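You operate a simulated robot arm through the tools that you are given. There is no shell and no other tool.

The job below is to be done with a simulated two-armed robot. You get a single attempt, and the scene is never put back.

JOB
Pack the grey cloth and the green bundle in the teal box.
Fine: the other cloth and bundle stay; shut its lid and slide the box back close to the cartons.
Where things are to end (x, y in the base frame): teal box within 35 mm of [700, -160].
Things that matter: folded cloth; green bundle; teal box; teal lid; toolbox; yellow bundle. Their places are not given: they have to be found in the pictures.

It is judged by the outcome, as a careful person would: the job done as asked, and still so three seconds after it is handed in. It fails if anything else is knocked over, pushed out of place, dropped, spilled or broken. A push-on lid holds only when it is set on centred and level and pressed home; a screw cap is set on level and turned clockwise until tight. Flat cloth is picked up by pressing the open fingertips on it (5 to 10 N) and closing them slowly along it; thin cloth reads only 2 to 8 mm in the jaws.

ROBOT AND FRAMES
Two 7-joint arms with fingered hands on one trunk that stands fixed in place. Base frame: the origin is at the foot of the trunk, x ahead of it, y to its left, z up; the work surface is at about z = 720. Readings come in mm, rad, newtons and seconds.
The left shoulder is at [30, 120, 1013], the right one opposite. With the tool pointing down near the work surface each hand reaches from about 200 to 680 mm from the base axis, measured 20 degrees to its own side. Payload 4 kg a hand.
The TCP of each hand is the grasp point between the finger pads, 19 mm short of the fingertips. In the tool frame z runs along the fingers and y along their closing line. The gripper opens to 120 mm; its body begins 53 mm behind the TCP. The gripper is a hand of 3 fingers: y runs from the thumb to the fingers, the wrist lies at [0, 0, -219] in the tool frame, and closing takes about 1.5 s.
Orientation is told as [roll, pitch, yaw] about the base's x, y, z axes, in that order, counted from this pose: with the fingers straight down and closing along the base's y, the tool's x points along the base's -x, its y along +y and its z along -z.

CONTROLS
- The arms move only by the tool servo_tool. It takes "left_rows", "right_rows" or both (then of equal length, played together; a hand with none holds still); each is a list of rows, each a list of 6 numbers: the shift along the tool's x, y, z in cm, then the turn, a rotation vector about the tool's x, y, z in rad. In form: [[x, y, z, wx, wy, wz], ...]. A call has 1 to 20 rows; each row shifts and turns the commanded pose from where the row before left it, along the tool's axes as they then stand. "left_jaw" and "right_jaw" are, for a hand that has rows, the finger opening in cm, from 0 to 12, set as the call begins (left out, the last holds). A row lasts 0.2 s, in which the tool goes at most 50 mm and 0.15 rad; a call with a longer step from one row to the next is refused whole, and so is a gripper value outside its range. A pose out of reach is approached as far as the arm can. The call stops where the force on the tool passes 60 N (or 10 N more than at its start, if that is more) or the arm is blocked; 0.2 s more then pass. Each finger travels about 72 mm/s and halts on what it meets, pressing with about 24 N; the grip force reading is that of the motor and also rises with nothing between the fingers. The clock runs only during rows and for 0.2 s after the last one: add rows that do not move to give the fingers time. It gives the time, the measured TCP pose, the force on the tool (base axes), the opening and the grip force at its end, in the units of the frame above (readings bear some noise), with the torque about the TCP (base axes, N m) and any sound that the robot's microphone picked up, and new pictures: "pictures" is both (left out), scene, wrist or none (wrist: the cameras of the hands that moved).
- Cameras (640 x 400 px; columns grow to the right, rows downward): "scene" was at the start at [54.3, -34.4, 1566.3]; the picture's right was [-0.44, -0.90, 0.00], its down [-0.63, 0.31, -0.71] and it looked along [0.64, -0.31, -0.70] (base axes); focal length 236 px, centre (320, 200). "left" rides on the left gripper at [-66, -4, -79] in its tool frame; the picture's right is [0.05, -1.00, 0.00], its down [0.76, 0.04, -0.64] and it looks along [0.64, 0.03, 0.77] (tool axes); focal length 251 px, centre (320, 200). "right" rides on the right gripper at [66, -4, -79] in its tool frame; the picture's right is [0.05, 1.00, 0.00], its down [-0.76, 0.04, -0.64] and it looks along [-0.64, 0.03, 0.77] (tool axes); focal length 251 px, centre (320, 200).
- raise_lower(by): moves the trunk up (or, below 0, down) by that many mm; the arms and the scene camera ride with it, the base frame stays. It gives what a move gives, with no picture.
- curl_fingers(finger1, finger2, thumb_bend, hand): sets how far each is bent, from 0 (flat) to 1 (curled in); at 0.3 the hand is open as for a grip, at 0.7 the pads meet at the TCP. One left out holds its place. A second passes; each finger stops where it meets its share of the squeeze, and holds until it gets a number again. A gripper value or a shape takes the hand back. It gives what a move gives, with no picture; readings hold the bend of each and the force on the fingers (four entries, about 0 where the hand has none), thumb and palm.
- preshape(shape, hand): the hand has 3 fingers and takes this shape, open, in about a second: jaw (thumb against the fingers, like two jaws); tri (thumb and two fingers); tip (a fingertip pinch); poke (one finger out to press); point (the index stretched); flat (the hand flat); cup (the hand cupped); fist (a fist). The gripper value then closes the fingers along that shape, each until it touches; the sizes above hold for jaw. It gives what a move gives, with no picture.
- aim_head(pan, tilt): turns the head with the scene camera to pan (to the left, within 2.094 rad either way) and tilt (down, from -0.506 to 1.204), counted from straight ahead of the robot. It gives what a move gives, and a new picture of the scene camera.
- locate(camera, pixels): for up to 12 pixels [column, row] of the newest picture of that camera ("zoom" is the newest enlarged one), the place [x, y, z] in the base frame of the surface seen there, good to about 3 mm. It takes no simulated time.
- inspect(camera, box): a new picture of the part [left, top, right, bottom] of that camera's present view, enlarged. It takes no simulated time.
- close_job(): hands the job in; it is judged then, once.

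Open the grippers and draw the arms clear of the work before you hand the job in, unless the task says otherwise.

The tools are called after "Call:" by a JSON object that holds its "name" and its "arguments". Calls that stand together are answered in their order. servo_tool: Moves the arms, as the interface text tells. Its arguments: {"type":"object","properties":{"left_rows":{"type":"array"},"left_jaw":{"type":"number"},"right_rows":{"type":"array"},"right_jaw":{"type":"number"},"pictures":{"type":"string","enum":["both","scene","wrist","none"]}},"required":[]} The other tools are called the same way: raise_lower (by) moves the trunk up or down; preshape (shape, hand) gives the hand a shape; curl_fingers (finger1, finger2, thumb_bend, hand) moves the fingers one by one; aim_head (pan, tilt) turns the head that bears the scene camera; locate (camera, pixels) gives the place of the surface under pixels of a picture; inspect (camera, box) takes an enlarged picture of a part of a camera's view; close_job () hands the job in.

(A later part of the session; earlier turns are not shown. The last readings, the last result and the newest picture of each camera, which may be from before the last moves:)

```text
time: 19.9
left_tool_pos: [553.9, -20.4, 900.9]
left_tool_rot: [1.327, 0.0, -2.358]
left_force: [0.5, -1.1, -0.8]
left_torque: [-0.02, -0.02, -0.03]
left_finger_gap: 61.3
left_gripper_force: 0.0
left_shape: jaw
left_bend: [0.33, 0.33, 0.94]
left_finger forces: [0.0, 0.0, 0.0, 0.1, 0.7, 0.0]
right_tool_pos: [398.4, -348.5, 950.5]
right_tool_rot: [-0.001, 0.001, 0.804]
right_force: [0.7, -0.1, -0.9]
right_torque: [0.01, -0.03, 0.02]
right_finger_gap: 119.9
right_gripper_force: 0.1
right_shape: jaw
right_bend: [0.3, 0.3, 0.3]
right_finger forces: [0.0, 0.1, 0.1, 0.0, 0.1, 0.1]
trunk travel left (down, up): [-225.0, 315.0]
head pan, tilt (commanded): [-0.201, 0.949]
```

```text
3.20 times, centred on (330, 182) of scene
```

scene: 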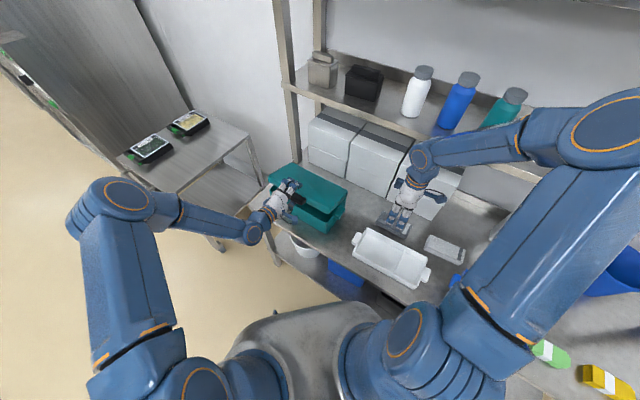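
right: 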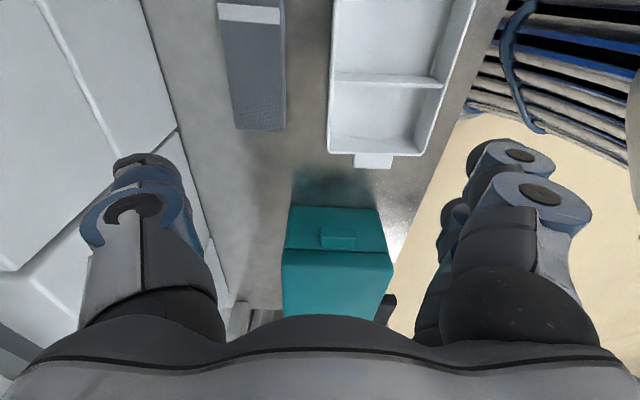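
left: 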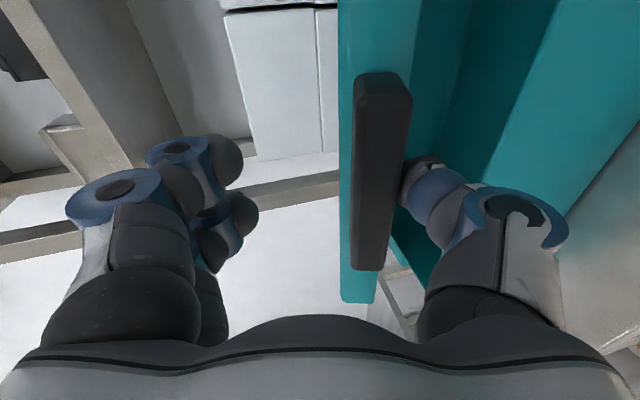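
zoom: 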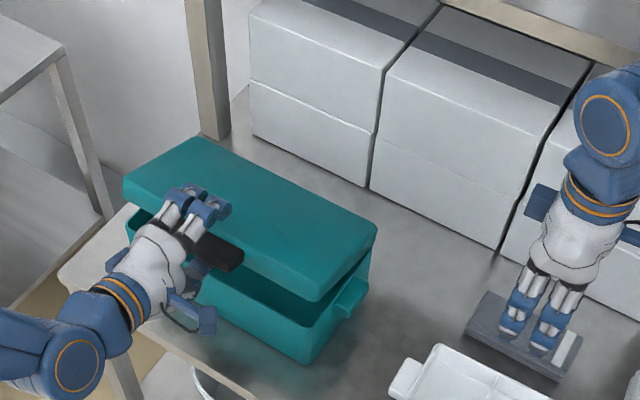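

The lid is hinged at the back and rises well on the thumb. I continue along the arc to about 60 degrees.

Call:
{"name": "servo_tool", "arguments": {"left_rows": [[0, 1.355, 0.31, 0.035, 0, 0], [0, 1.345, 0.37, 0.035, 0, 0], [0, 1.325, 0.45, 0.035, 0, 0], [0, 1.3, 0.5, 0.035, 0, 0], [0, 1.29, 0.62, 0.044, 0, 0], [0, 1.275, 0.65, 0.044, 0, 0], [0, 1.24, 0.72, 0.044, 0, 0], [0, 1.215, 0.75, 0.044, 0, 0]], "pictures": "both"}}

Call:
{"name": "inspect", "arguments": {"camera": "scene", "box": [230, 120, 430, 245]}}

```text
time: 21.8
left_tool_pos: [608.8, -78.9, 981.0]
left_tool_rot: [1.011, 0.001, -2.359]
left_force: [-0.2, 0.3, 0.4]
left_torque: [-0.02, 0.03, 0.02]
left_finger_gap: 60.6
left_gripper_force: 0.1
left_shape: jaw
left_bend: [0.33, 0.33, 0.95]
left_finger forces: [0.0, 0.0, 0.1, 0.0, 0.2, 0.1]
right_tool_pos: [398.2, -350.4, 948.7]
right_tool_rot: [0.0, 0.0, 0.804]
right_force: [-0.9, -0.4, 0.0]
right_torque: [0.01, 0.02, 0.0]
right_finger_gap: 119.7
right_gripper_force: 0.0
right_shape: jaw
right_bend: [0.3, 0.3, 0.3]
right_finger forces: [0.0, 0.0, 0.1, 0.1, 0.0, 0.0]
trunk travel left (down, up): [-225.0, 315.0]
head pan, tilt (commanded): [-0.201, 0.949]
```

scene: 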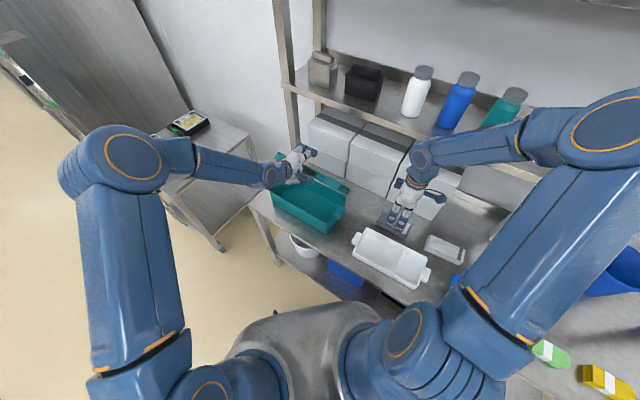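
left: 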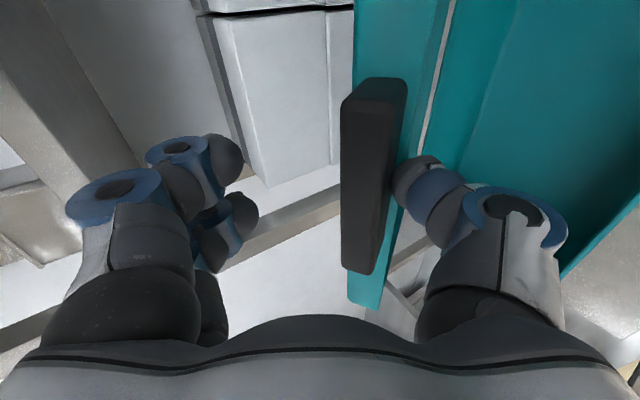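

```text
3.20 times, centred on (330, 182) of scene
```

zoom: 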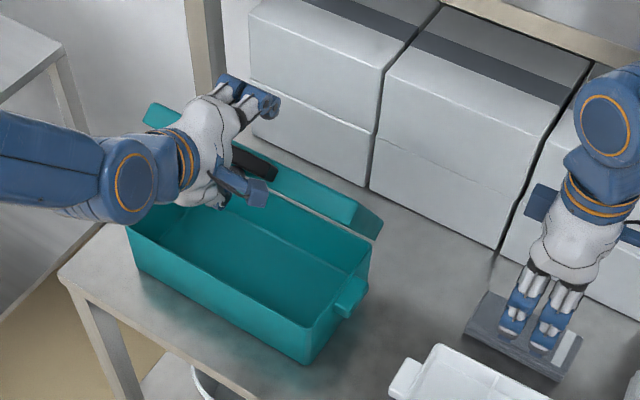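

Still smooth with about zero force. I go on to about 90 degrees.

Call:
{"name": "servo_tool", "arguments": {"left_rows": [[0, 1.17, 0.79, 0.035, 0, 0], [0, 1.17, 0.84, 0.035, 0, 0], [0, 1.09, 0.91, 0.035, 0, 0], [0, 1.08, 0.97, 0.035, 0, 0], [0, 1.0, 1.01, 0.035, 0, 0], [0, 0.99, 1.08, 0.035, 0, 0]], "pictures": "both"}}

Call:
{"name": "inspect", "arguments": {"camera": "scene", "box": [230, 120, 430, 245]}}

```text
time: 23.1
left_tool_pos: [668.7, -137.4, 998.7]
left_tool_rot: [0.798, 0.003, -2.359]
left_force: [0.1, -0.1, 0.2]
left_torque: [-0.01, 0.02, 0.0]
left_finger_gap: 60.2
left_gripper_force: 0.1
left_shape: jaw
left_bend: [0.33, 0.33, 0.95]
left_finger forces: [0.0, 0.0, 0.0, 0.0, 0.0, 0.0]
right_tool_pos: [398.5, -348.1, 950.0]
right_tool_rot: [-0.001, 0.002, 0.806]
right_force: [1.1, 0.5, -0.8]
right_torque: [0.0, 0.03, 0.03]
right_finger_gap: 119.5
right_gripper_force: 0.0
right_shape: jaw
right_bend: [0.3, 0.3, 0.3]
right_finger forces: [0.0, 0.0, 0.1, 0.1, 0.1, 0.0]
trunk travel left (down, up): [-225.0, 315.0]
head pan, tilt (commanded): [-0.201, 0.949]
```

scene: 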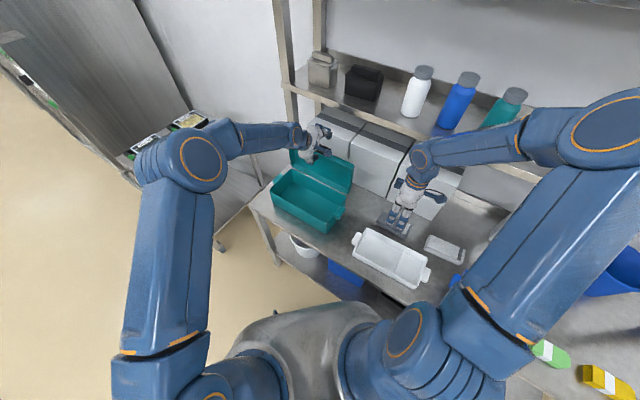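
left: 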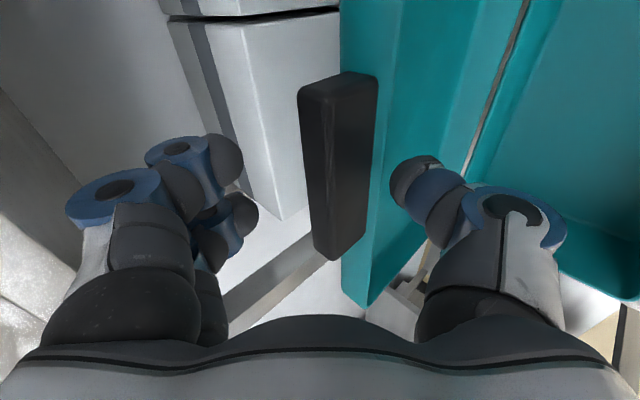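

```text
3.20 times, centred on (330, 182) of scene
```

zoom: 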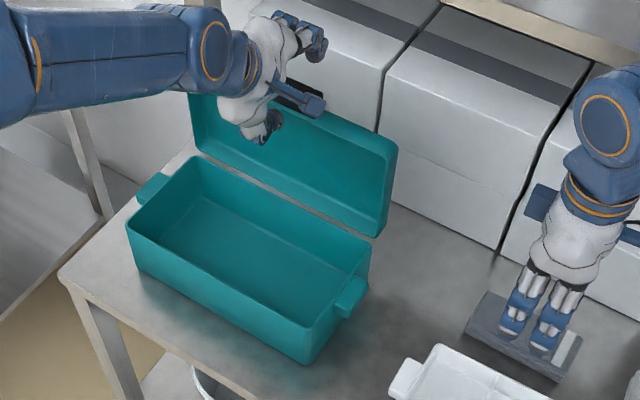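

The lid now seems to stand open on its own, with the tab clear of the thumb (zero finger force). I locate lid points to read its angle.

Call:
{"name": "locate", "arguments": {"camera": "zoom", "pixels": [[393, 150], [378, 232], [300, 150], [200, 150], [290, 205], [210, 110], [205, 160], [370, 250], [130, 225], [310, 340], [250, 230], [345, 300]]}}

Call:
{"name": "locate", "arguments": {"camera": "left", "pixels": [[330, 90], [340, 200], [320, 240], [370, 90], [395, 175], [235, 155], [245, 215], [350, 290], [400, 60], [440, 30]]}}

```text
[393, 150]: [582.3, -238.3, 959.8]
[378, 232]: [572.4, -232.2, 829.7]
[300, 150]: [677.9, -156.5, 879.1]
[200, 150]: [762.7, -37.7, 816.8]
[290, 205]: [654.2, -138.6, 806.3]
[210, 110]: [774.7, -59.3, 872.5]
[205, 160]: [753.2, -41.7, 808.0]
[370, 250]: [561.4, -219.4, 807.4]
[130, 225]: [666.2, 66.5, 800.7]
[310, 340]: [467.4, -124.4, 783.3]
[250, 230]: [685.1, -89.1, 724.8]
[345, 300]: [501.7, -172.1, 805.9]
```

```text
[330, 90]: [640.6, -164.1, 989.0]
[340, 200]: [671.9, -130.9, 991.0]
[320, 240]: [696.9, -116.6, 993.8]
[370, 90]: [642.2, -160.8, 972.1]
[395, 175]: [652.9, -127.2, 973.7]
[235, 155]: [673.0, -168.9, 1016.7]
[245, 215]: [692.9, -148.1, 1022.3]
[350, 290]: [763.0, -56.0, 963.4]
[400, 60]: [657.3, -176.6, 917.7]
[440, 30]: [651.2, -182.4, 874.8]
```

The lid stands leaning about 5 degrees past vertical (top at v≈580, z 960) and the tab sits free between finger and thumb. I back the left hand out along its own axis and park it to the left, while the right hand shifts back along the bench to view the cloth.

Call:
{"name": "servo_tool", "arguments": {"left_rows": [[0, 0, -2, 0, 0, 0], [0, 0, -3, 0, 0, 0], [0, 0, -5, 0, 0, 0], [0, 0, -5, 0, 0, 0], [2, -2.78, -2.88, 0, 0, 0], [2, -2.78, -2.88, 0, 0, 0], [2, -2.78, -2.88, 0, 0, 0], [2, -2.78, -2.88, 0, 0, 0], [2, -2.78, -2.88, 0, 0, 0]], "right_rows": [[0, 0, 0, 0, 0, 0], [0, 0, 0, 0, 0, 0], [2, 0, 1, 0, 0, 0], [2, 0, 1, 0, 0, 0], [2, 0, 1, 0, 0, 0], [2, 0, 1, 0, 0, 0], [0, 0, 1, 0, 0, 0], [0, 0, 1, 0, 0, 0], [0, 0, 1, 0, 0, 0]], "pictures": "both"}}

```text
time: 25.1
left_tool_pos: [518.9, 152.3, 1103.1]
left_tool_rot: [0.804, 0.001, -2.358]
left_force: [0.4, 0.4, 1.0]
left_torque: [0.01, -0.01, -0.02]
left_finger_gap: 59.9
left_gripper_force: 0.0
left_shape: jaw
left_bend: [0.33, 0.33, 0.95]
left_finger forces: [0.0, 0.0, 0.0, 0.0, 0.1, 0.0]
right_tool_pos: [343.1, -406.4, 881.9]
right_tool_rot: [-0.001, 0.002, 0.805]
right_force: [0.4, -0.3, -0.2]
right_torque: [-0.06, 0.01, -0.01]
right_finger_gap: 119.8
right_gripper_force: 0.1
right_shape: jaw
right_bend: [0.3, 0.3, 0.3]
right_finger forces: [0.1, 0.0, 0.0, 0.0, 0.0, 0.0]
trunk travel left (down, up): [-225.0, 315.0]
head pan, tilt (commanded): [-0.201, 0.949]
```

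scene: 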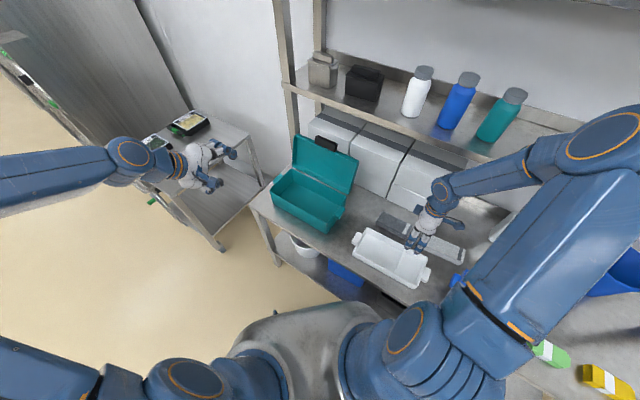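
right: 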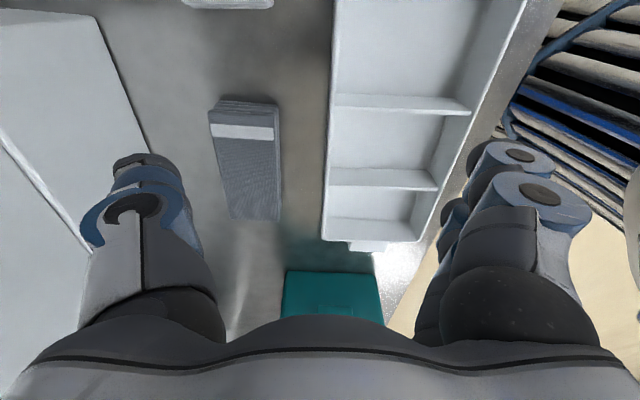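
left: 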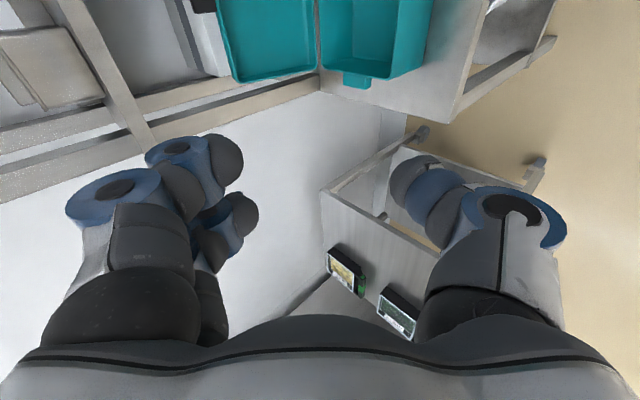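

The lid stays open by itself. The grey cloth is at (245,160) in the right picture; I locate its corners, neighbours and the bench around it.

Call:
{"name": "locate", "arguments": {"camera": "right", "pixels": [[213, 108], [276, 112], [231, 217], [279, 219], [245, 165], [214, 99], [277, 103], [300, 160], [190, 160], [335, 160], [150, 150], [340, 240]]}}

Call:
{"name": "inspect", "arguments": {"camera": "right", "box": [160, 60, 400, 260]}}

```text
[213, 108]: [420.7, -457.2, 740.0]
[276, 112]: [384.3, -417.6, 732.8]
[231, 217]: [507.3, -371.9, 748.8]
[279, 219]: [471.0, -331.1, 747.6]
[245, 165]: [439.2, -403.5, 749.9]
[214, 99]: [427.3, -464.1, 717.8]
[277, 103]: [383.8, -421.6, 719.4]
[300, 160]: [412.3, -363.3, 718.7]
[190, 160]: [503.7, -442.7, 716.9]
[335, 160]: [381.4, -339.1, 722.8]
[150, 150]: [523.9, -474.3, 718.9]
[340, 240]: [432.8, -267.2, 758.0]
```

```text
2.00 times, centred on (280, 160) of right
```

zoom: 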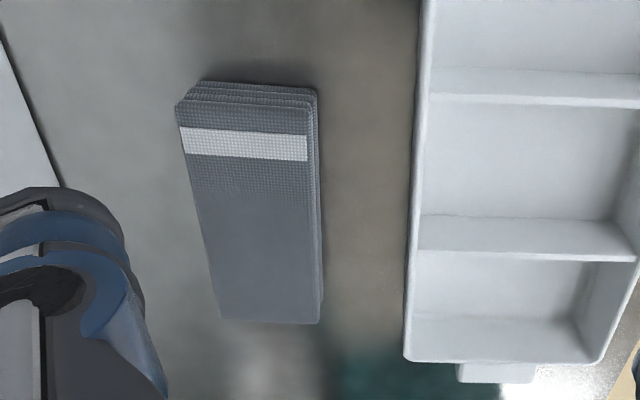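

The cloth measures about 124 x 55 x 30 mm, centred near (445,-394), long side along the bench. I check the tray's rim height and nearby edges before lowering the open fingers over its width.

Call:
{"name": "locate", "arguments": {"camera": "right", "pixels": [[333, 60], [330, 120], [325, 180], [323, 225], [380, 242], [90, 200], [60, 100], [110, 40]]}}

```text
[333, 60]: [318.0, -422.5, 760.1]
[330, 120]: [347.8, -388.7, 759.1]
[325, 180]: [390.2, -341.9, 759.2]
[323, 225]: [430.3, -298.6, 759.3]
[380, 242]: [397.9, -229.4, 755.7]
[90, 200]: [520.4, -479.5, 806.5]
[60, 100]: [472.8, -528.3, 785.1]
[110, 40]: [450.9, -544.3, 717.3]
```

The tray rim is at v≈518, z 760, and the cartons at v≈707, so there is room. I move over the cloth (centre ~ (450,-400)), opening 8.5 cm, stopping at z 800 to check clearance.

Call:
{"name": "servo_tool", "arguments": {"right_rows": [[-1.98, -1.815, 2.05, 0, 0, 0], [-1.98, -1.815, 2.05, 0, 0, 0], [-1.98, -1.815, 2.05, 0, 0, 0], [-1.98, -1.815, 2.05, 0, 0, 0.02], [0, 0, 0, 0, 0, 0]], "right_jaw": 8.5, "pictures": "both"}}

Call:
{"name": "inspect", "arguments": {"camera": "scene", "box": [340, 160, 500, 290]}}

```text
time: 26.4
left_tool_pos: [518.9, 153.8, 1105.2]
left_tool_rot: [0.8, 0.004, -2.358]
left_force: [0.8, -0.3, 0.6]
left_torque: [-0.04, -0.01, -0.01]
left_finger_gap: 60.2
left_gripper_force: 0.0
left_shape: jaw
left_bend: [0.33, 0.33, 0.95]
left_finger forces: [0.0, 0.0, 0.1, 0.0, 0.0, 0.0]
right_tool_pos: [450.2, -399.9, 798.6]
right_tool_rot: [0.001, 0.003, 0.784]
right_force: [-0.6, -0.1, 0.2]
right_torque: [-0.01, 0.07, -0.03]
right_finger_gap: 85.3
right_gripper_force: 0.1
right_shape: jaw
right_bend: [0.27, 0.27, 0.13]
right_finger forces: [0.0, 0.0, 0.0, 0.1, 0.0, 0.0]
trunk travel left (down, up): [-225.0, 315.0]
head pan, tilt (commanded): [-0.201, 0.949]
```

scene: 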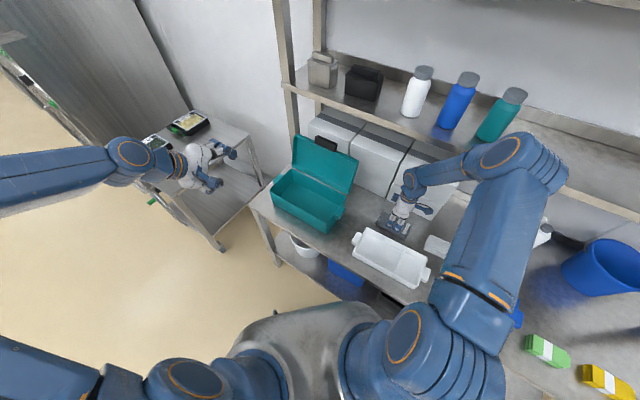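
right: 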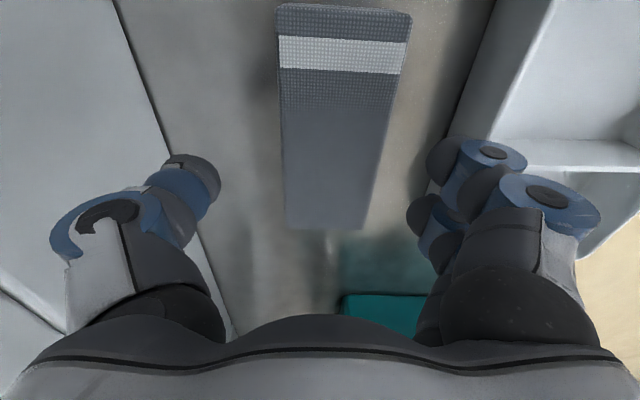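

```text
3.08 times, centred on (420, 225) of scene
```

zoom: 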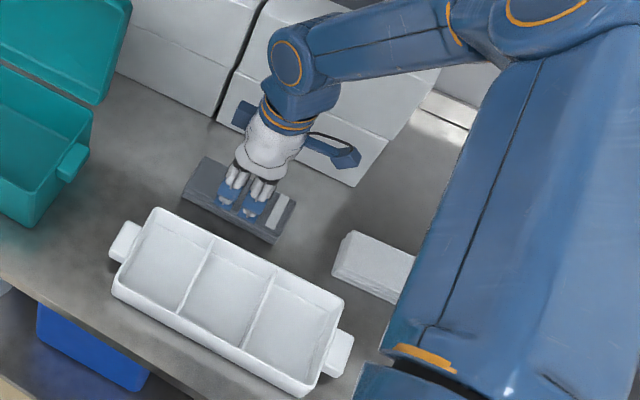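

Now at z 799 above the cloth. I locate the outer knuckle points of the fingers and thumb to verify they will clear the tray rim when lowered 55 mm.

Call:
{"name": "locate", "arguments": {"camera": "right", "pixels": [[548, 195], [590, 200], [599, 215], [523, 155], [430, 155], [412, 215], [60, 230], [215, 180], [335, 115], [285, 120], [392, 120], [575, 290]]}}

```text
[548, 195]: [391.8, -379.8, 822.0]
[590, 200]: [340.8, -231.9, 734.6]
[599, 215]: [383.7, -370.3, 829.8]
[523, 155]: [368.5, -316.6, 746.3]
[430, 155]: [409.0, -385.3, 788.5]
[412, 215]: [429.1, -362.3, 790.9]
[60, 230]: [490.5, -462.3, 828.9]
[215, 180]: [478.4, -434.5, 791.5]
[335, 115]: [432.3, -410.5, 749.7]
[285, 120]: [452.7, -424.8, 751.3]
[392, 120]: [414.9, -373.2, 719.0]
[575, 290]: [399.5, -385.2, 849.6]
```

Clear: the outer knuckles will be at v≥533 against the tray rim at v 518. I lower to z 743 with the fingers straddling the cloth.

Call:
{"name": "servo_tool", "arguments": {"right_rows": [[0, 0, 2, 0, 0, 0], [0, 0, 2, 0, 0, 0], [0, 0, 1.0, 0, 0, 0], [0, 0, 0.55, 0, 0, 0]], "pictures": "wrist"}}

```text
time: 27.4
left_tool_pos: [520.9, 153.4, 1103.9]
left_tool_rot: [0.8, 0.002, -2.357]
left_force: [0.2, -0.2, -0.7]
left_torque: [0.01, 0.01, 0.02]
left_finger_gap: 60.2
left_gripper_force: 0.0
left_shape: jaw
left_bend: [0.33, 0.33, 0.95]
left_finger forces: [0.0, 0.0, 0.0, 0.1, 0.0, 0.0]
right_tool_pos: [450.9, -399.0, 742.7]
right_tool_rot: [0.0, 0.002, 0.784]
right_force: [-0.3, -0.2, -0.5]
right_torque: [0.0, -0.03, 0.01]
right_finger_gap: 85.5
right_gripper_force: 0.0
right_shape: jaw
right_bend: [0.27, 0.27, 0.13]
right_finger forces: [0.0, 0.0, 0.0, 0.0, 0.1, 0.1]
trunk travel left (down, up): [-225.0, 315.0]
head pan, tilt (commanded): [-0.201, 0.949]
```

right: 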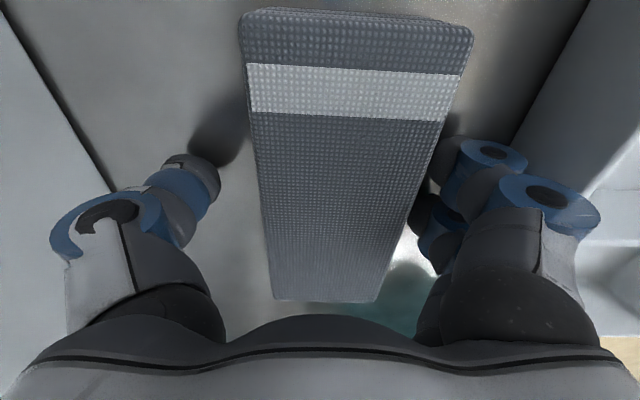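

The fingers straddle the cloth with no contact force. I close them slowly onto its sides.

Call:
{"name": "servo_tool", "arguments": {"right_rows": [[0, 0, 0, 0, 0, 0], [0, 0, 0, 0, 0, 0], [0, 0, 0, 0, 0, 0], [0, 0, 0, 0, 0, 0]], "right_jaw": 5, "pictures": "wrist"}}

```text
time: 28.4
left_tool_pos: [519.4, 152.4, 1104.9]
left_tool_rot: [0.8, 0.002, -2.358]
left_force: [-0.1, 0.5, 0.3]
left_torque: [-0.02, 0.01, 0.01]
left_finger_gap: 60.2
left_gripper_force: 0.0
left_shape: jaw
left_bend: [0.33, 0.33, 0.95]
left_finger forces: [0.0, 0.0, 0.0, 0.1, 0.0, 0.0]
right_tool_pos: [451.1, -398.4, 743.4]
right_tool_rot: [-0.001, 0.001, 0.786]
right_force: [0.9, 0.0, -1.0]
right_torque: [-0.02, 0.01, -0.02]
right_finger_gap: 51.9
right_gripper_force: 24.3
right_shape: jaw
right_bend: [0.36, 0.36, 0.96]
right_finger forces: [10.8, 10.8, 0.0, 0.1, 21.6, 0.0]
trunk travel left (down, up): [-225.0, 315.0]
head pan, tilt (commanded): [-0.201, 0.949]
```

right: 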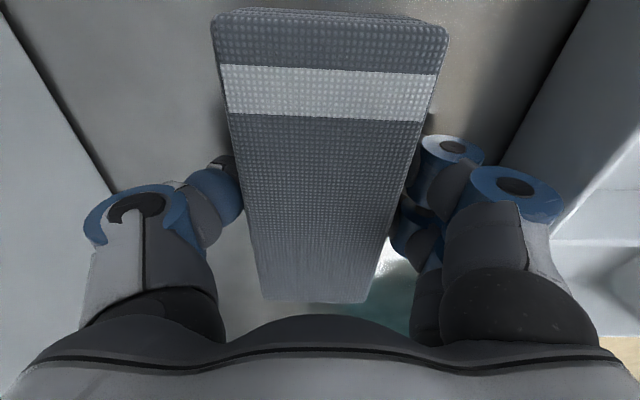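

The cloth is gripped (gap 51.9, 21.6 N). I lift it 60 mm and check that it hangs level and secure.

Call:
{"name": "servo_tool", "arguments": {"right_rows": [[0, 0, -1, 0, 0, 0], [0, 0, -2, 0, 0, 0], [0, 0, -3, 0, 0, 0]], "pictures": "both"}}

Call:
{"name": "inspect", "arguments": {"camera": "scene", "box": [250, 120, 350, 240]}}

```text
time: 29.1
left_tool_pos: [518.8, 153.0, 1103.5]
left_tool_rot: [0.803, 0.001, -2.358]
left_force: [0.0, -0.2, -0.1]
left_torque: [0.02, -0.02, -0.02]
left_finger_gap: 60.4
left_gripper_force: 0.1
left_shape: jaw
left_bend: [0.33, 0.33, 0.95]
left_finger forces: [0.1, 0.0, 0.0, 0.1, 0.0, 0.0]
right_tool_pos: [450.6, -400.0, 803.2]
right_tool_rot: [-0.002, 0.001, 0.786]
right_force: [-0.2, 1.2, -0.8]
right_torque: [0.0, 0.0, 0.0]
right_finger_gap: 51.7
right_gripper_force: 23.8
right_shape: jaw
right_bend: [0.36, 0.36, 0.96]
right_finger forces: [10.8, 10.8, 0.0, 0.0, 21.5, 0.0]
trunk travel left (down, up): [-225.0, 315.0]
head pan, tilt (commanded): [-0.201, 0.949]
```

scene: 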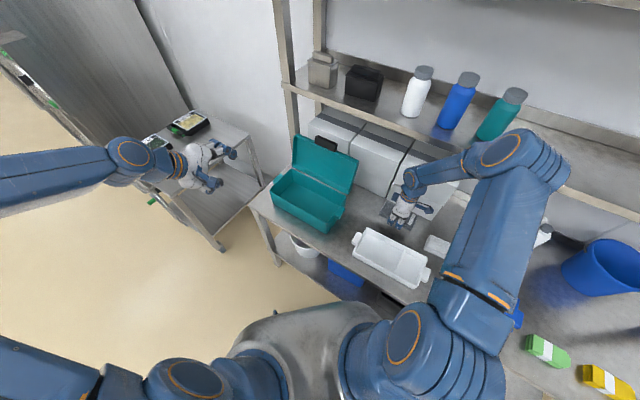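
right: 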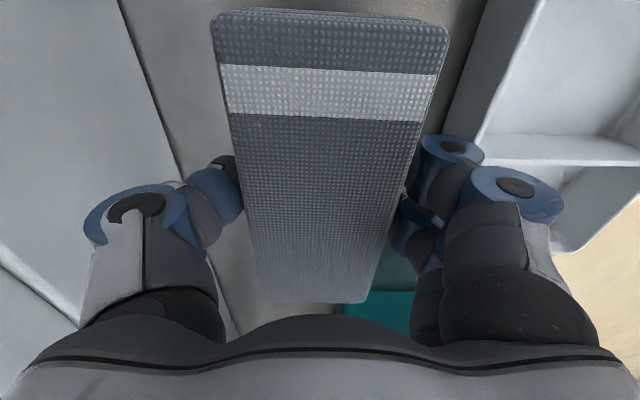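

```text
3.33 times, centred on (300, 180) of scene
```

zoom: 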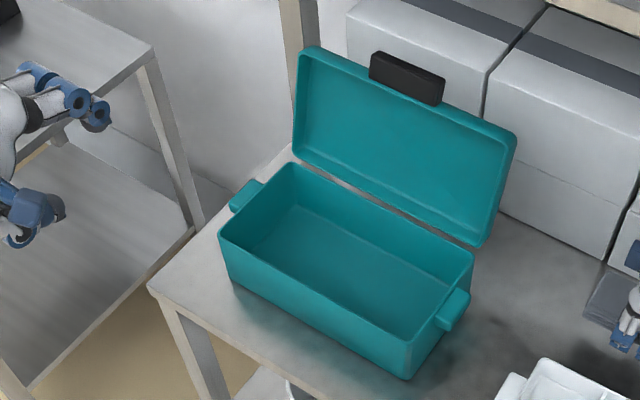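

The cloth is held level. I locate the open box's rim, floor and lid in this enlarged view.

Call:
{"name": "locate", "arguments": {"camera": "zoom", "pixels": [[291, 164], [472, 256], [409, 343], [222, 236], [305, 285], [385, 215], [330, 250], [420, 290], [270, 225], [380, 290], [470, 240], [302, 150]]}}

```text
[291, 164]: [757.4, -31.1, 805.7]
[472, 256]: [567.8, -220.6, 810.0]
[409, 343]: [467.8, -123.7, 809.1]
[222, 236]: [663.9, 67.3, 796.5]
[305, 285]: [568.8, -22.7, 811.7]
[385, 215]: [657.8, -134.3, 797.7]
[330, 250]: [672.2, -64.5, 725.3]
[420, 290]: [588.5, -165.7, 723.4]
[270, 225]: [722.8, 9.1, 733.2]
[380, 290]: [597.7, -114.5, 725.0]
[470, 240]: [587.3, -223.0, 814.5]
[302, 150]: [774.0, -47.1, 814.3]
```

The inner width is about 130 mm (v 423-552), centre at about (613,-77). I check the actual outer width of the hand at this grip to see if the fingers fit down inside the box.

Call:
{"name": "locate", "arguments": {"camera": "right", "pixels": [[515, 188], [545, 190], [558, 205], [575, 290], [595, 300], [480, 150], [130, 205], [88, 225], [100, 270], [60, 340], [330, 200], [445, 40]]}}

```text
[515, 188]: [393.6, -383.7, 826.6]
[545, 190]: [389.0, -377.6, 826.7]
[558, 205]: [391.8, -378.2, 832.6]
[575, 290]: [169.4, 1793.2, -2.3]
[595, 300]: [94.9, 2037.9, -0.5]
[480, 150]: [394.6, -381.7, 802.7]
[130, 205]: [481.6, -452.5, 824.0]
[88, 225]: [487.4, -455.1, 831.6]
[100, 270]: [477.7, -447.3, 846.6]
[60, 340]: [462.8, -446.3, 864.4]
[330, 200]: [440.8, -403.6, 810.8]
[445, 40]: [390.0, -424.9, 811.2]
```

Hand width at this grip is about 126 mm against 130 mm inside, so I will tilt the hand 20 degrees (tips toward the back) to fit with clearance. I carry the cloth up and along to above the left part of the box at z 870.

Call:
{"name": "servo_tool", "arguments": {"right_rows": [[-2.0, 2.75, -1.7, 0, 0, 0], [-3.0, 2.75, -1.7, 0, 0, 0], [-3.0, 2.75, -1.7, 0, 0, 0], [-3.0, 2.75, -1.7, 0, 0, 0], [-3.5, 0, 0, 0.1163, 0, 0], [-3.5, 0, 0, 0.1163, 0, 0], [-3.5, 0, 0, 0.1163, 0, 0], [-4, 0, 0, 0, 0, 0], [-4, 0, 0, 0, 0, 0], [-4, 0, 0, 0, 0, 0], [-3, 0, 0, 0, 0, 0], [-2.4, 0, 0, 0, 0, 0]], "pictures": "both"}}

Call:
{"name": "inspect", "arguments": {"camera": "scene", "box": [230, 120, 390, 240]}}

```text
time: 31.8
left_tool_pos: [519.9, 152.9, 1103.8]
left_tool_rot: [0.799, 0.002, -2.357]
left_force: [0.1, 0.0, 0.3]
left_torque: [0.0, -0.01, -0.01]
left_finger_gap: 60.2
left_gripper_force: 0.0
left_shape: jaw
left_bend: [0.33, 0.33, 0.95]
left_finger forces: [0.0, 0.0, 0.0, 0.1, 0.1, 0.0]
right_tool_pos: [648.2, -43.2, 871.6]
right_tool_rot: [-0.349, 0.005, 0.786]
right_force: [0.2, 0.9, -0.7]
right_torque: [-0.02, 0.0, -0.01]
right_finger_gap: 51.6
right_gripper_force: 24.5
right_shape: jaw
right_bend: [0.36, 0.36, 0.96]
right_finger forces: [10.8, 10.8, 0.1, 0.1, 21.3, 0.0]
trunk travel left (down, up): [-225.0, 315.0]
head pan, tilt (commanded): [-0.201, 0.949]
```

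scene: 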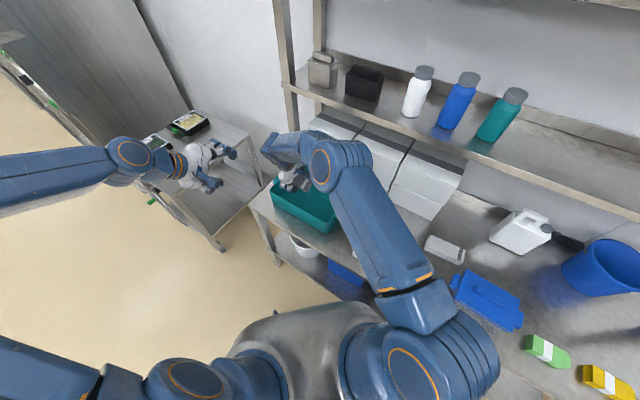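
right: 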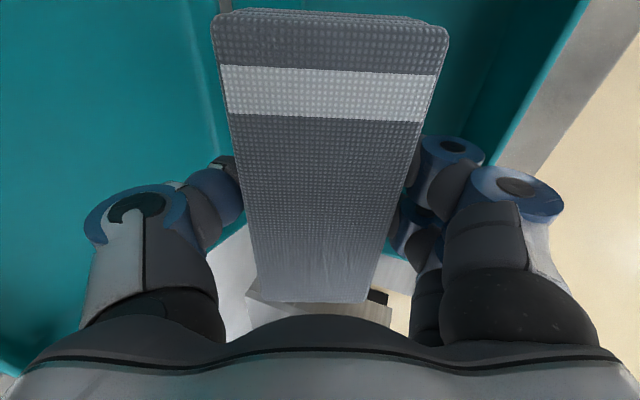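

```text
3.33 times, centred on (310, 180) of scene
```

zoom: 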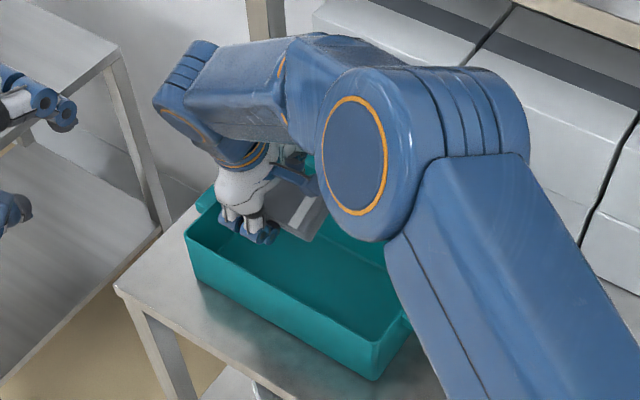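

The cloth is above the box's left part (u 428, v 489, z 872), and the arm's elbow is over the box, hiding the lid. I locate the elbow and lid parts to make sure the descent will not touch the lid.

Call:
{"name": "locate", "arguments": {"camera": "zoom", "pixels": [[355, 150], [470, 100], [500, 200], [410, 230], [300, 60], [200, 90], [310, 165], [415, 330], [560, 300], [340, 215]]}}

Call:
{"name": "locate", "arguments": {"camera": "right", "pixels": [[100, 60], [150, 120], [210, 110], [30, 330], [480, 60], [530, 110], [440, 30], [330, 250], [60, 200], [200, 30]]}}

```text
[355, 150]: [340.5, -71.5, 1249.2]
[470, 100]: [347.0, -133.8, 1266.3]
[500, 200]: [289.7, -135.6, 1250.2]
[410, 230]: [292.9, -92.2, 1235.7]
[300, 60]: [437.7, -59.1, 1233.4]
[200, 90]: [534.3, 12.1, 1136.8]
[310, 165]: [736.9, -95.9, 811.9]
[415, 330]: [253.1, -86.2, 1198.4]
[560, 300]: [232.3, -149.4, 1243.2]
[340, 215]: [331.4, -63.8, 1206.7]
```

```text
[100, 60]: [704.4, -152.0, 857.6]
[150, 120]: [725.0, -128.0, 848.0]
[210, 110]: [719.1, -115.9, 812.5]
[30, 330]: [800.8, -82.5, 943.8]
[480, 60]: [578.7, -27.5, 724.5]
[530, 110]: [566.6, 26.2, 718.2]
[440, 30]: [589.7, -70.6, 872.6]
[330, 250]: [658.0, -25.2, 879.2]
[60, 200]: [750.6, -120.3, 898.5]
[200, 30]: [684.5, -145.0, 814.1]
```

The elbow is high (z≈1250) and the lid leans safely back (v 605-625). I lower the cloth in two steps into the box, first to z≈806.

Call:
{"name": "servo_tool", "arguments": {"right_rows": [[0, 0.66, 2.08, 0, 0, 0], [0, 0.66, 2.08, 0, 0, 0], [0, 0.66, 2.08, 0, 0, 0]], "pictures": "both"}}

Call:
{"name": "locate", "arguments": {"camera": "right", "pixels": [[545, 190], [558, 205], [88, 225], [130, 205], [530, 60], [560, 120], [480, 60], [200, 30], [600, 50], [330, 250], [150, 120], [620, 200]]}}

```text
time: 32.5
left_tool_pos: [521.0, 153.6, 1103.5]
left_tool_rot: [0.802, 0.001, -2.358]
left_force: [-0.3, -0.5, 0.0]
left_torque: [-0.01, 0.02, 0.0]
left_finger_gap: 60.1
left_gripper_force: 0.2
left_shape: jaw
left_bend: [0.33, 0.33, 0.95]
left_finger forces: [0.0, 0.1, 0.0, 0.0, 0.0, 0.0]
right_tool_pos: [649.9, -47.3, 805.9]
right_tool_rot: [-0.35, 0.002, 0.785]
right_force: [0.8, 0.2, -1.3]
right_torque: [0.0, 0.0, -0.03]
right_finger_gap: 51.6
right_gripper_force: 24.0
right_shape: jaw
right_bend: [0.36, 0.36, 0.96]
right_finger forces: [10.8, 10.8, 0.0, 0.0, 21.4, 0.1]
trunk travel left (down, up): [-225.0, 315.0]
head pan, tilt (commanded): [-0.201, 0.949]
```

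scene: 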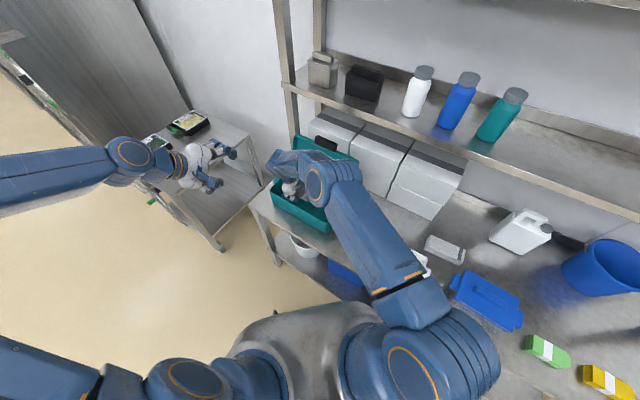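
right: 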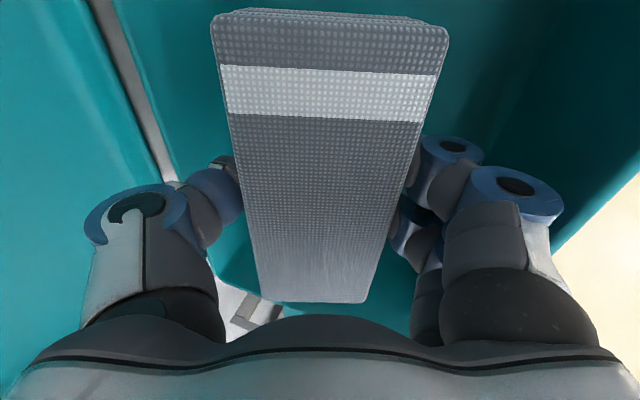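

```text
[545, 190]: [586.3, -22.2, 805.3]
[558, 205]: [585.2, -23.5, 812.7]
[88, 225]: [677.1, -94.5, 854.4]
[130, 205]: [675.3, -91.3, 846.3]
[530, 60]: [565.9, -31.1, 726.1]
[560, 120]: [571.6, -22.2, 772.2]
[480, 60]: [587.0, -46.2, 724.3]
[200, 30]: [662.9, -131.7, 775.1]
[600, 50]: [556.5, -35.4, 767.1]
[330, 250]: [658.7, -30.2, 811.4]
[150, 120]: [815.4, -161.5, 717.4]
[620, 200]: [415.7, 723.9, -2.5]
```

The fingers are inside with ~10 mm clearance front and back (knuckles at v 430 and 546). I lower another 44 mm so the cloth's lower edge nears the floor.

Call:
{"name": "servo_tool", "arguments": {"right_rows": [[0, 0.5, 1.5, 0, 0, 0], [0, 0.4, 1.3, 0, 0, 0], [0, 0.35, 1.0, 0, 0, 0], [0, 0.2, 0.5, 0, 0, 0]], "pictures": "both"}}

Call:
{"name": "inspect", "arguments": {"camera": "scene", "box": [230, 120, 390, 240]}}

```text
time: 33.5
left_tool_pos: [518.7, 152.1, 1102.5]
left_tool_rot: [0.8, 0.001, -2.358]
left_force: [0.2, 0.8, 0.3]
left_torque: [-0.02, 0.01, 0.03]
left_finger_gap: 60.1
left_gripper_force: 0.0
left_shape: jaw
left_bend: [0.33, 0.33, 0.95]
left_finger forces: [0.1, 0.0, 0.0, 0.1, 0.1, 0.1]
right_tool_pos: [650.5, -48.9, 759.5]
right_tool_rot: [-0.348, 0.0, 0.784]
right_force: [0.8, 0.5, -0.4]
right_torque: [-0.03, 0.01, -0.02]
right_finger_gap: 51.7
right_gripper_force: 23.9
right_shape: jaw
right_bend: [0.36, 0.36, 0.96]
right_finger forces: [10.8, 10.8, 0.0, 0.0, 21.4, 0.0]
trunk travel left (down, up): [-225.0, 315.0]
head pan, tilt (commanded): [-0.201, 0.949]
```

scene: 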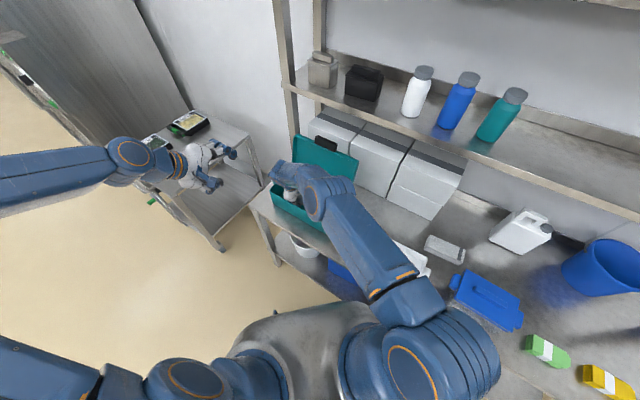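
right: 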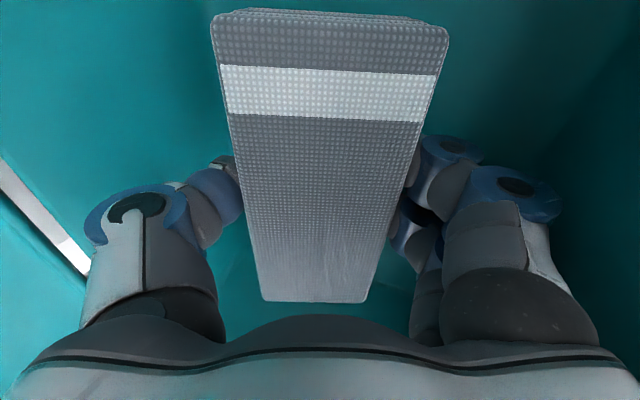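

```text
3.33 times, centred on (310, 180) of scene
```

zoom: 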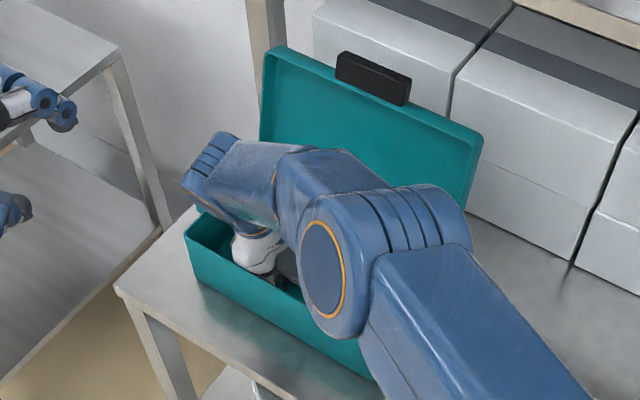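

No contact yet; the cloth's lower edge is a few mm above the floor. I open the fingers slightly (to 6.5 cm) and wait for the cloth to settle.

Call:
{"name": "servo_tool", "arguments": {"right_rows": [[0, 0.05, 0.15, 0, 0, 0], [0, 0.05, 0.15, 0, 0, 0], [0, 0, 0, 0, 0, 0], [0, 0, 0, 0, 0, 0]], "right_jaw": 6.5, "pictures": "both"}}

```text
time: 34.5
left_tool_pos: [519.2, 152.3, 1104.1]
left_tool_rot: [0.801, 0.0, -2.358]
left_force: [-0.5, 0.1, 0.3]
left_torque: [-0.03, -0.01, 0.0]
left_finger_gap: 60.2
left_gripper_force: 0.1
left_shape: jaw
left_bend: [0.33, 0.33, 0.95]
left_finger forces: [0.0, 0.1, 0.0, 0.1, 0.0, 0.0]
right_tool_pos: [651.8, -49.2, 758.2]
right_tool_rot: [-0.349, -0.001, 0.785]
right_force: [1.3, -1.0, 7.7]
right_torque: [0.16, 0.14, -0.04]
right_finger_gap: 61.6
right_gripper_force: 0.1
right_shape: jaw
right_bend: [0.34, 0.34, 0.94]
right_finger forces: [4.0, 4.2, 0.1, 0.0, 0.0, 0.1]
trunk travel left (down, up): [-225.0, 315.0]
head pan, tilt (commanded): [-0.201, 0.949]
```

scene: 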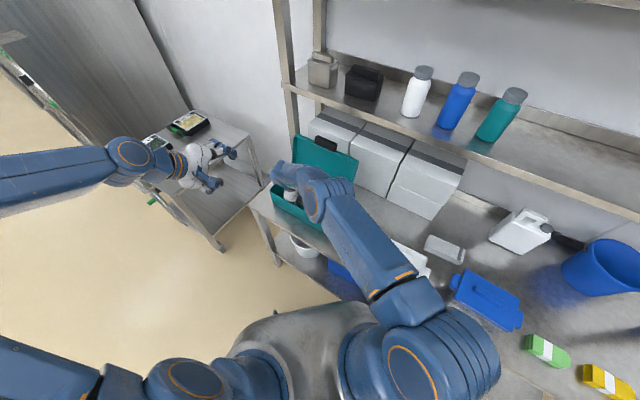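
right: 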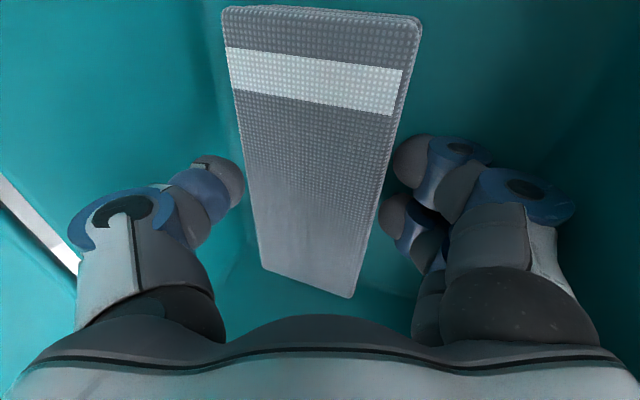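

The cloth lies on the box floor and the fingertips just touch the floor (8 N). I rise straight up out of the box and then move right, away from the box.

Call:
{"name": "servo_tool", "arguments": {"right_rows": [[0, -0.34, -0.94, 0, 0, 0], [0, -0.68, -1.88, 0, 0, 0], [0, -1.03, -2.82, 0, 0, 0], [0, -1.03, -2.82, 0, 0, 0], [0, -1.03, -2.82, 0, 0, 0], [0, -1.03, -2.82, 0, 0, 0], [0, -0.68, -1.88, 0, 0, 0], [3, 0, 0, 0, 0, 0], [4, 0, 0, 0, 0, 0], [4, 0, 0, 0, 0, 0], [4, 0, 0, 0, 0, 0], [4, 0, 0, 0, 0, 0], [4, 0, 0, 0, 0, 0], [4, 0, 0, -0.1163, 0, 0], [4, 0, 0, -0.1163, 0, 0], [4, 0, 0, -0.1163, 0, 0]], "pictures": "both"}}

Call:
{"name": "inspect", "arguments": {"camera": "scene", "box": [230, 120, 390, 240]}}

```text
time: 38.0
left_tool_pos: [517.8, 151.4, 1105.0]
left_tool_rot: [0.801, 0.004, -2.359]
left_force: [0.6, 0.4, 0.0]
left_torque: [0.02, -0.02, 0.0]
left_finger_gap: 60.1
left_gripper_force: 0.1
left_shape: jaw
left_bend: [0.33, 0.33, 0.95]
left_finger forces: [0.1, 0.0, 0.1, 0.0, 0.0, 0.0]
right_tool_pos: [404.0, -296.9, 926.9]
right_tool_rot: [0.002, 0.0, 0.786]
right_force: [0.2, 0.3, -0.4]
right_torque: [0.02, 0.01, -0.03]
right_finger_gap: 64.6
right_gripper_force: 0.1
right_shape: jaw
right_bend: [0.32, 0.32, 0.94]
right_finger forces: [0.1, 0.1, 0.0, 0.0, 0.0, 0.1]
trunk travel left (down, up): [-225.0, 315.0]
head pan, tilt (commanded): [-0.201, 0.949]
```

scene: 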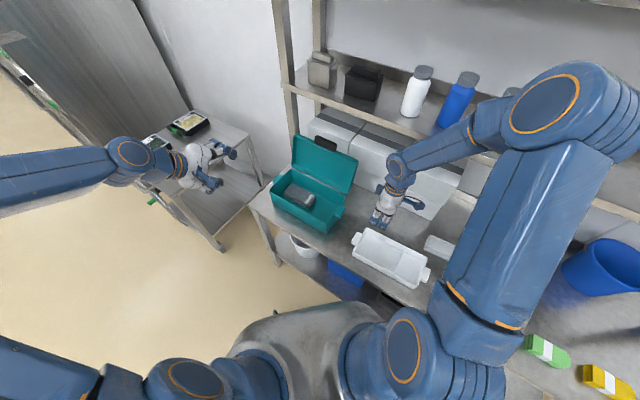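
right: 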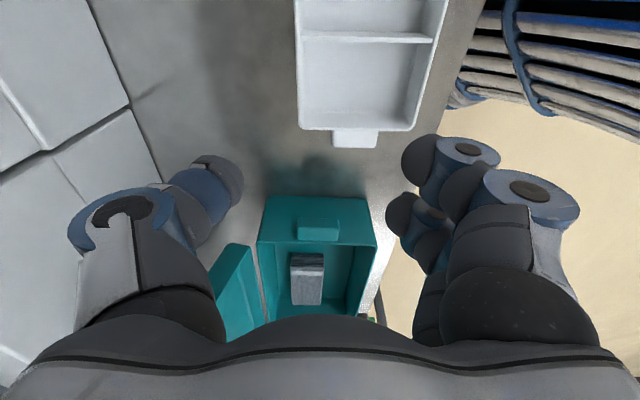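

```text
3.33 times, centred on (310, 180) of scene
```

zoom: 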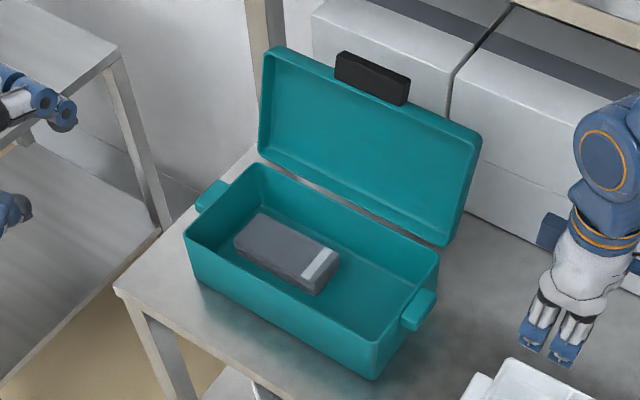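

The cloth lies flat in the left half of the box. Next is the green bundle; I turn the head to the right end of the bench for a clear view.

Call:
{"name": "aim_head", "arguments": {"pan": -1.15, "tilt": 1.0}}

Call:
{"name": "inspect", "arguments": {"camera": "scene", "box": [330, 120, 530, 260]}}

```text
time: 39.2
left_tool_pos: [519.8, 151.7, 1105.5]
left_tool_rot: [0.801, 0.002, -2.358]
left_force: [1.1, 0.0, -0.2]
left_torque: [0.01, 0.0, -0.02]
left_finger_gap: 60.0
left_gripper_force: 0.1
left_shape: jaw
left_bend: [0.33, 0.33, 0.95]
left_finger forces: [0.0, 0.1, 0.0, 0.1, 0.1, 0.0]
right_tool_pos: [403.4, -297.5, 927.8]
right_tool_rot: [-0.002, 0.003, 0.785]
right_force: [0.1, -0.9, -0.2]
right_torque: [0.02, -0.01, 0.0]
right_finger_gap: 64.6
right_gripper_force: 0.0
right_shape: jaw
right_bend: [0.32, 0.32, 0.94]
right_finger forces: [0.1, 0.1, 0.1, 0.1, 0.0, 0.1]
trunk travel left (down, up): [-225.0, 315.0]
head pan, tilt (commanded): [-1.15, 1.0]
```

scene: 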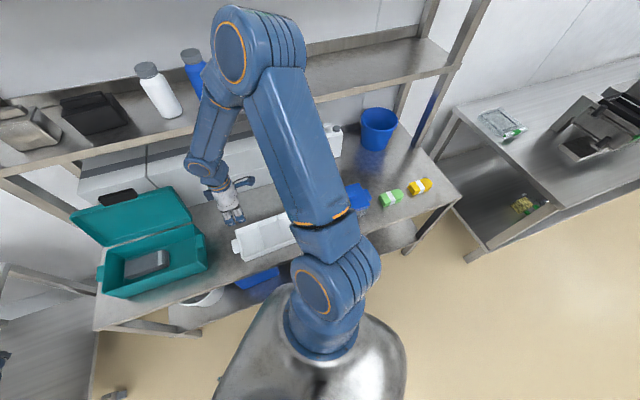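

```text
2.86 times, centred on (430, 190) of scene
```

zoom: 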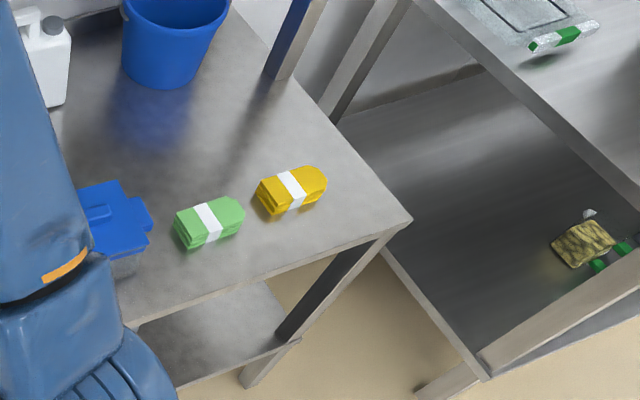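

Call:
{"name": "locate", "arguments": {"camera": "zoom", "pixels": [[176, 216], [233, 199], [244, 212], [188, 241], [210, 216], [258, 188], [312, 170], [272, 208], [150, 218], [110, 215], [130, 250], [125, 320]]}}

```text
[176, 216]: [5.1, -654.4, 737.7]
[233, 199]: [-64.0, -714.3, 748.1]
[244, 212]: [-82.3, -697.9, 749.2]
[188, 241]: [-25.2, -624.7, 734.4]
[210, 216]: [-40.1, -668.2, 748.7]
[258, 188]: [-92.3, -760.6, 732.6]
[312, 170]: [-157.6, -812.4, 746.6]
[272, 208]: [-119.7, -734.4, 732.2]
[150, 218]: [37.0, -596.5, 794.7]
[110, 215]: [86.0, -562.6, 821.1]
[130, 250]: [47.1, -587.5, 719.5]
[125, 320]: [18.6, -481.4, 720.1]
```

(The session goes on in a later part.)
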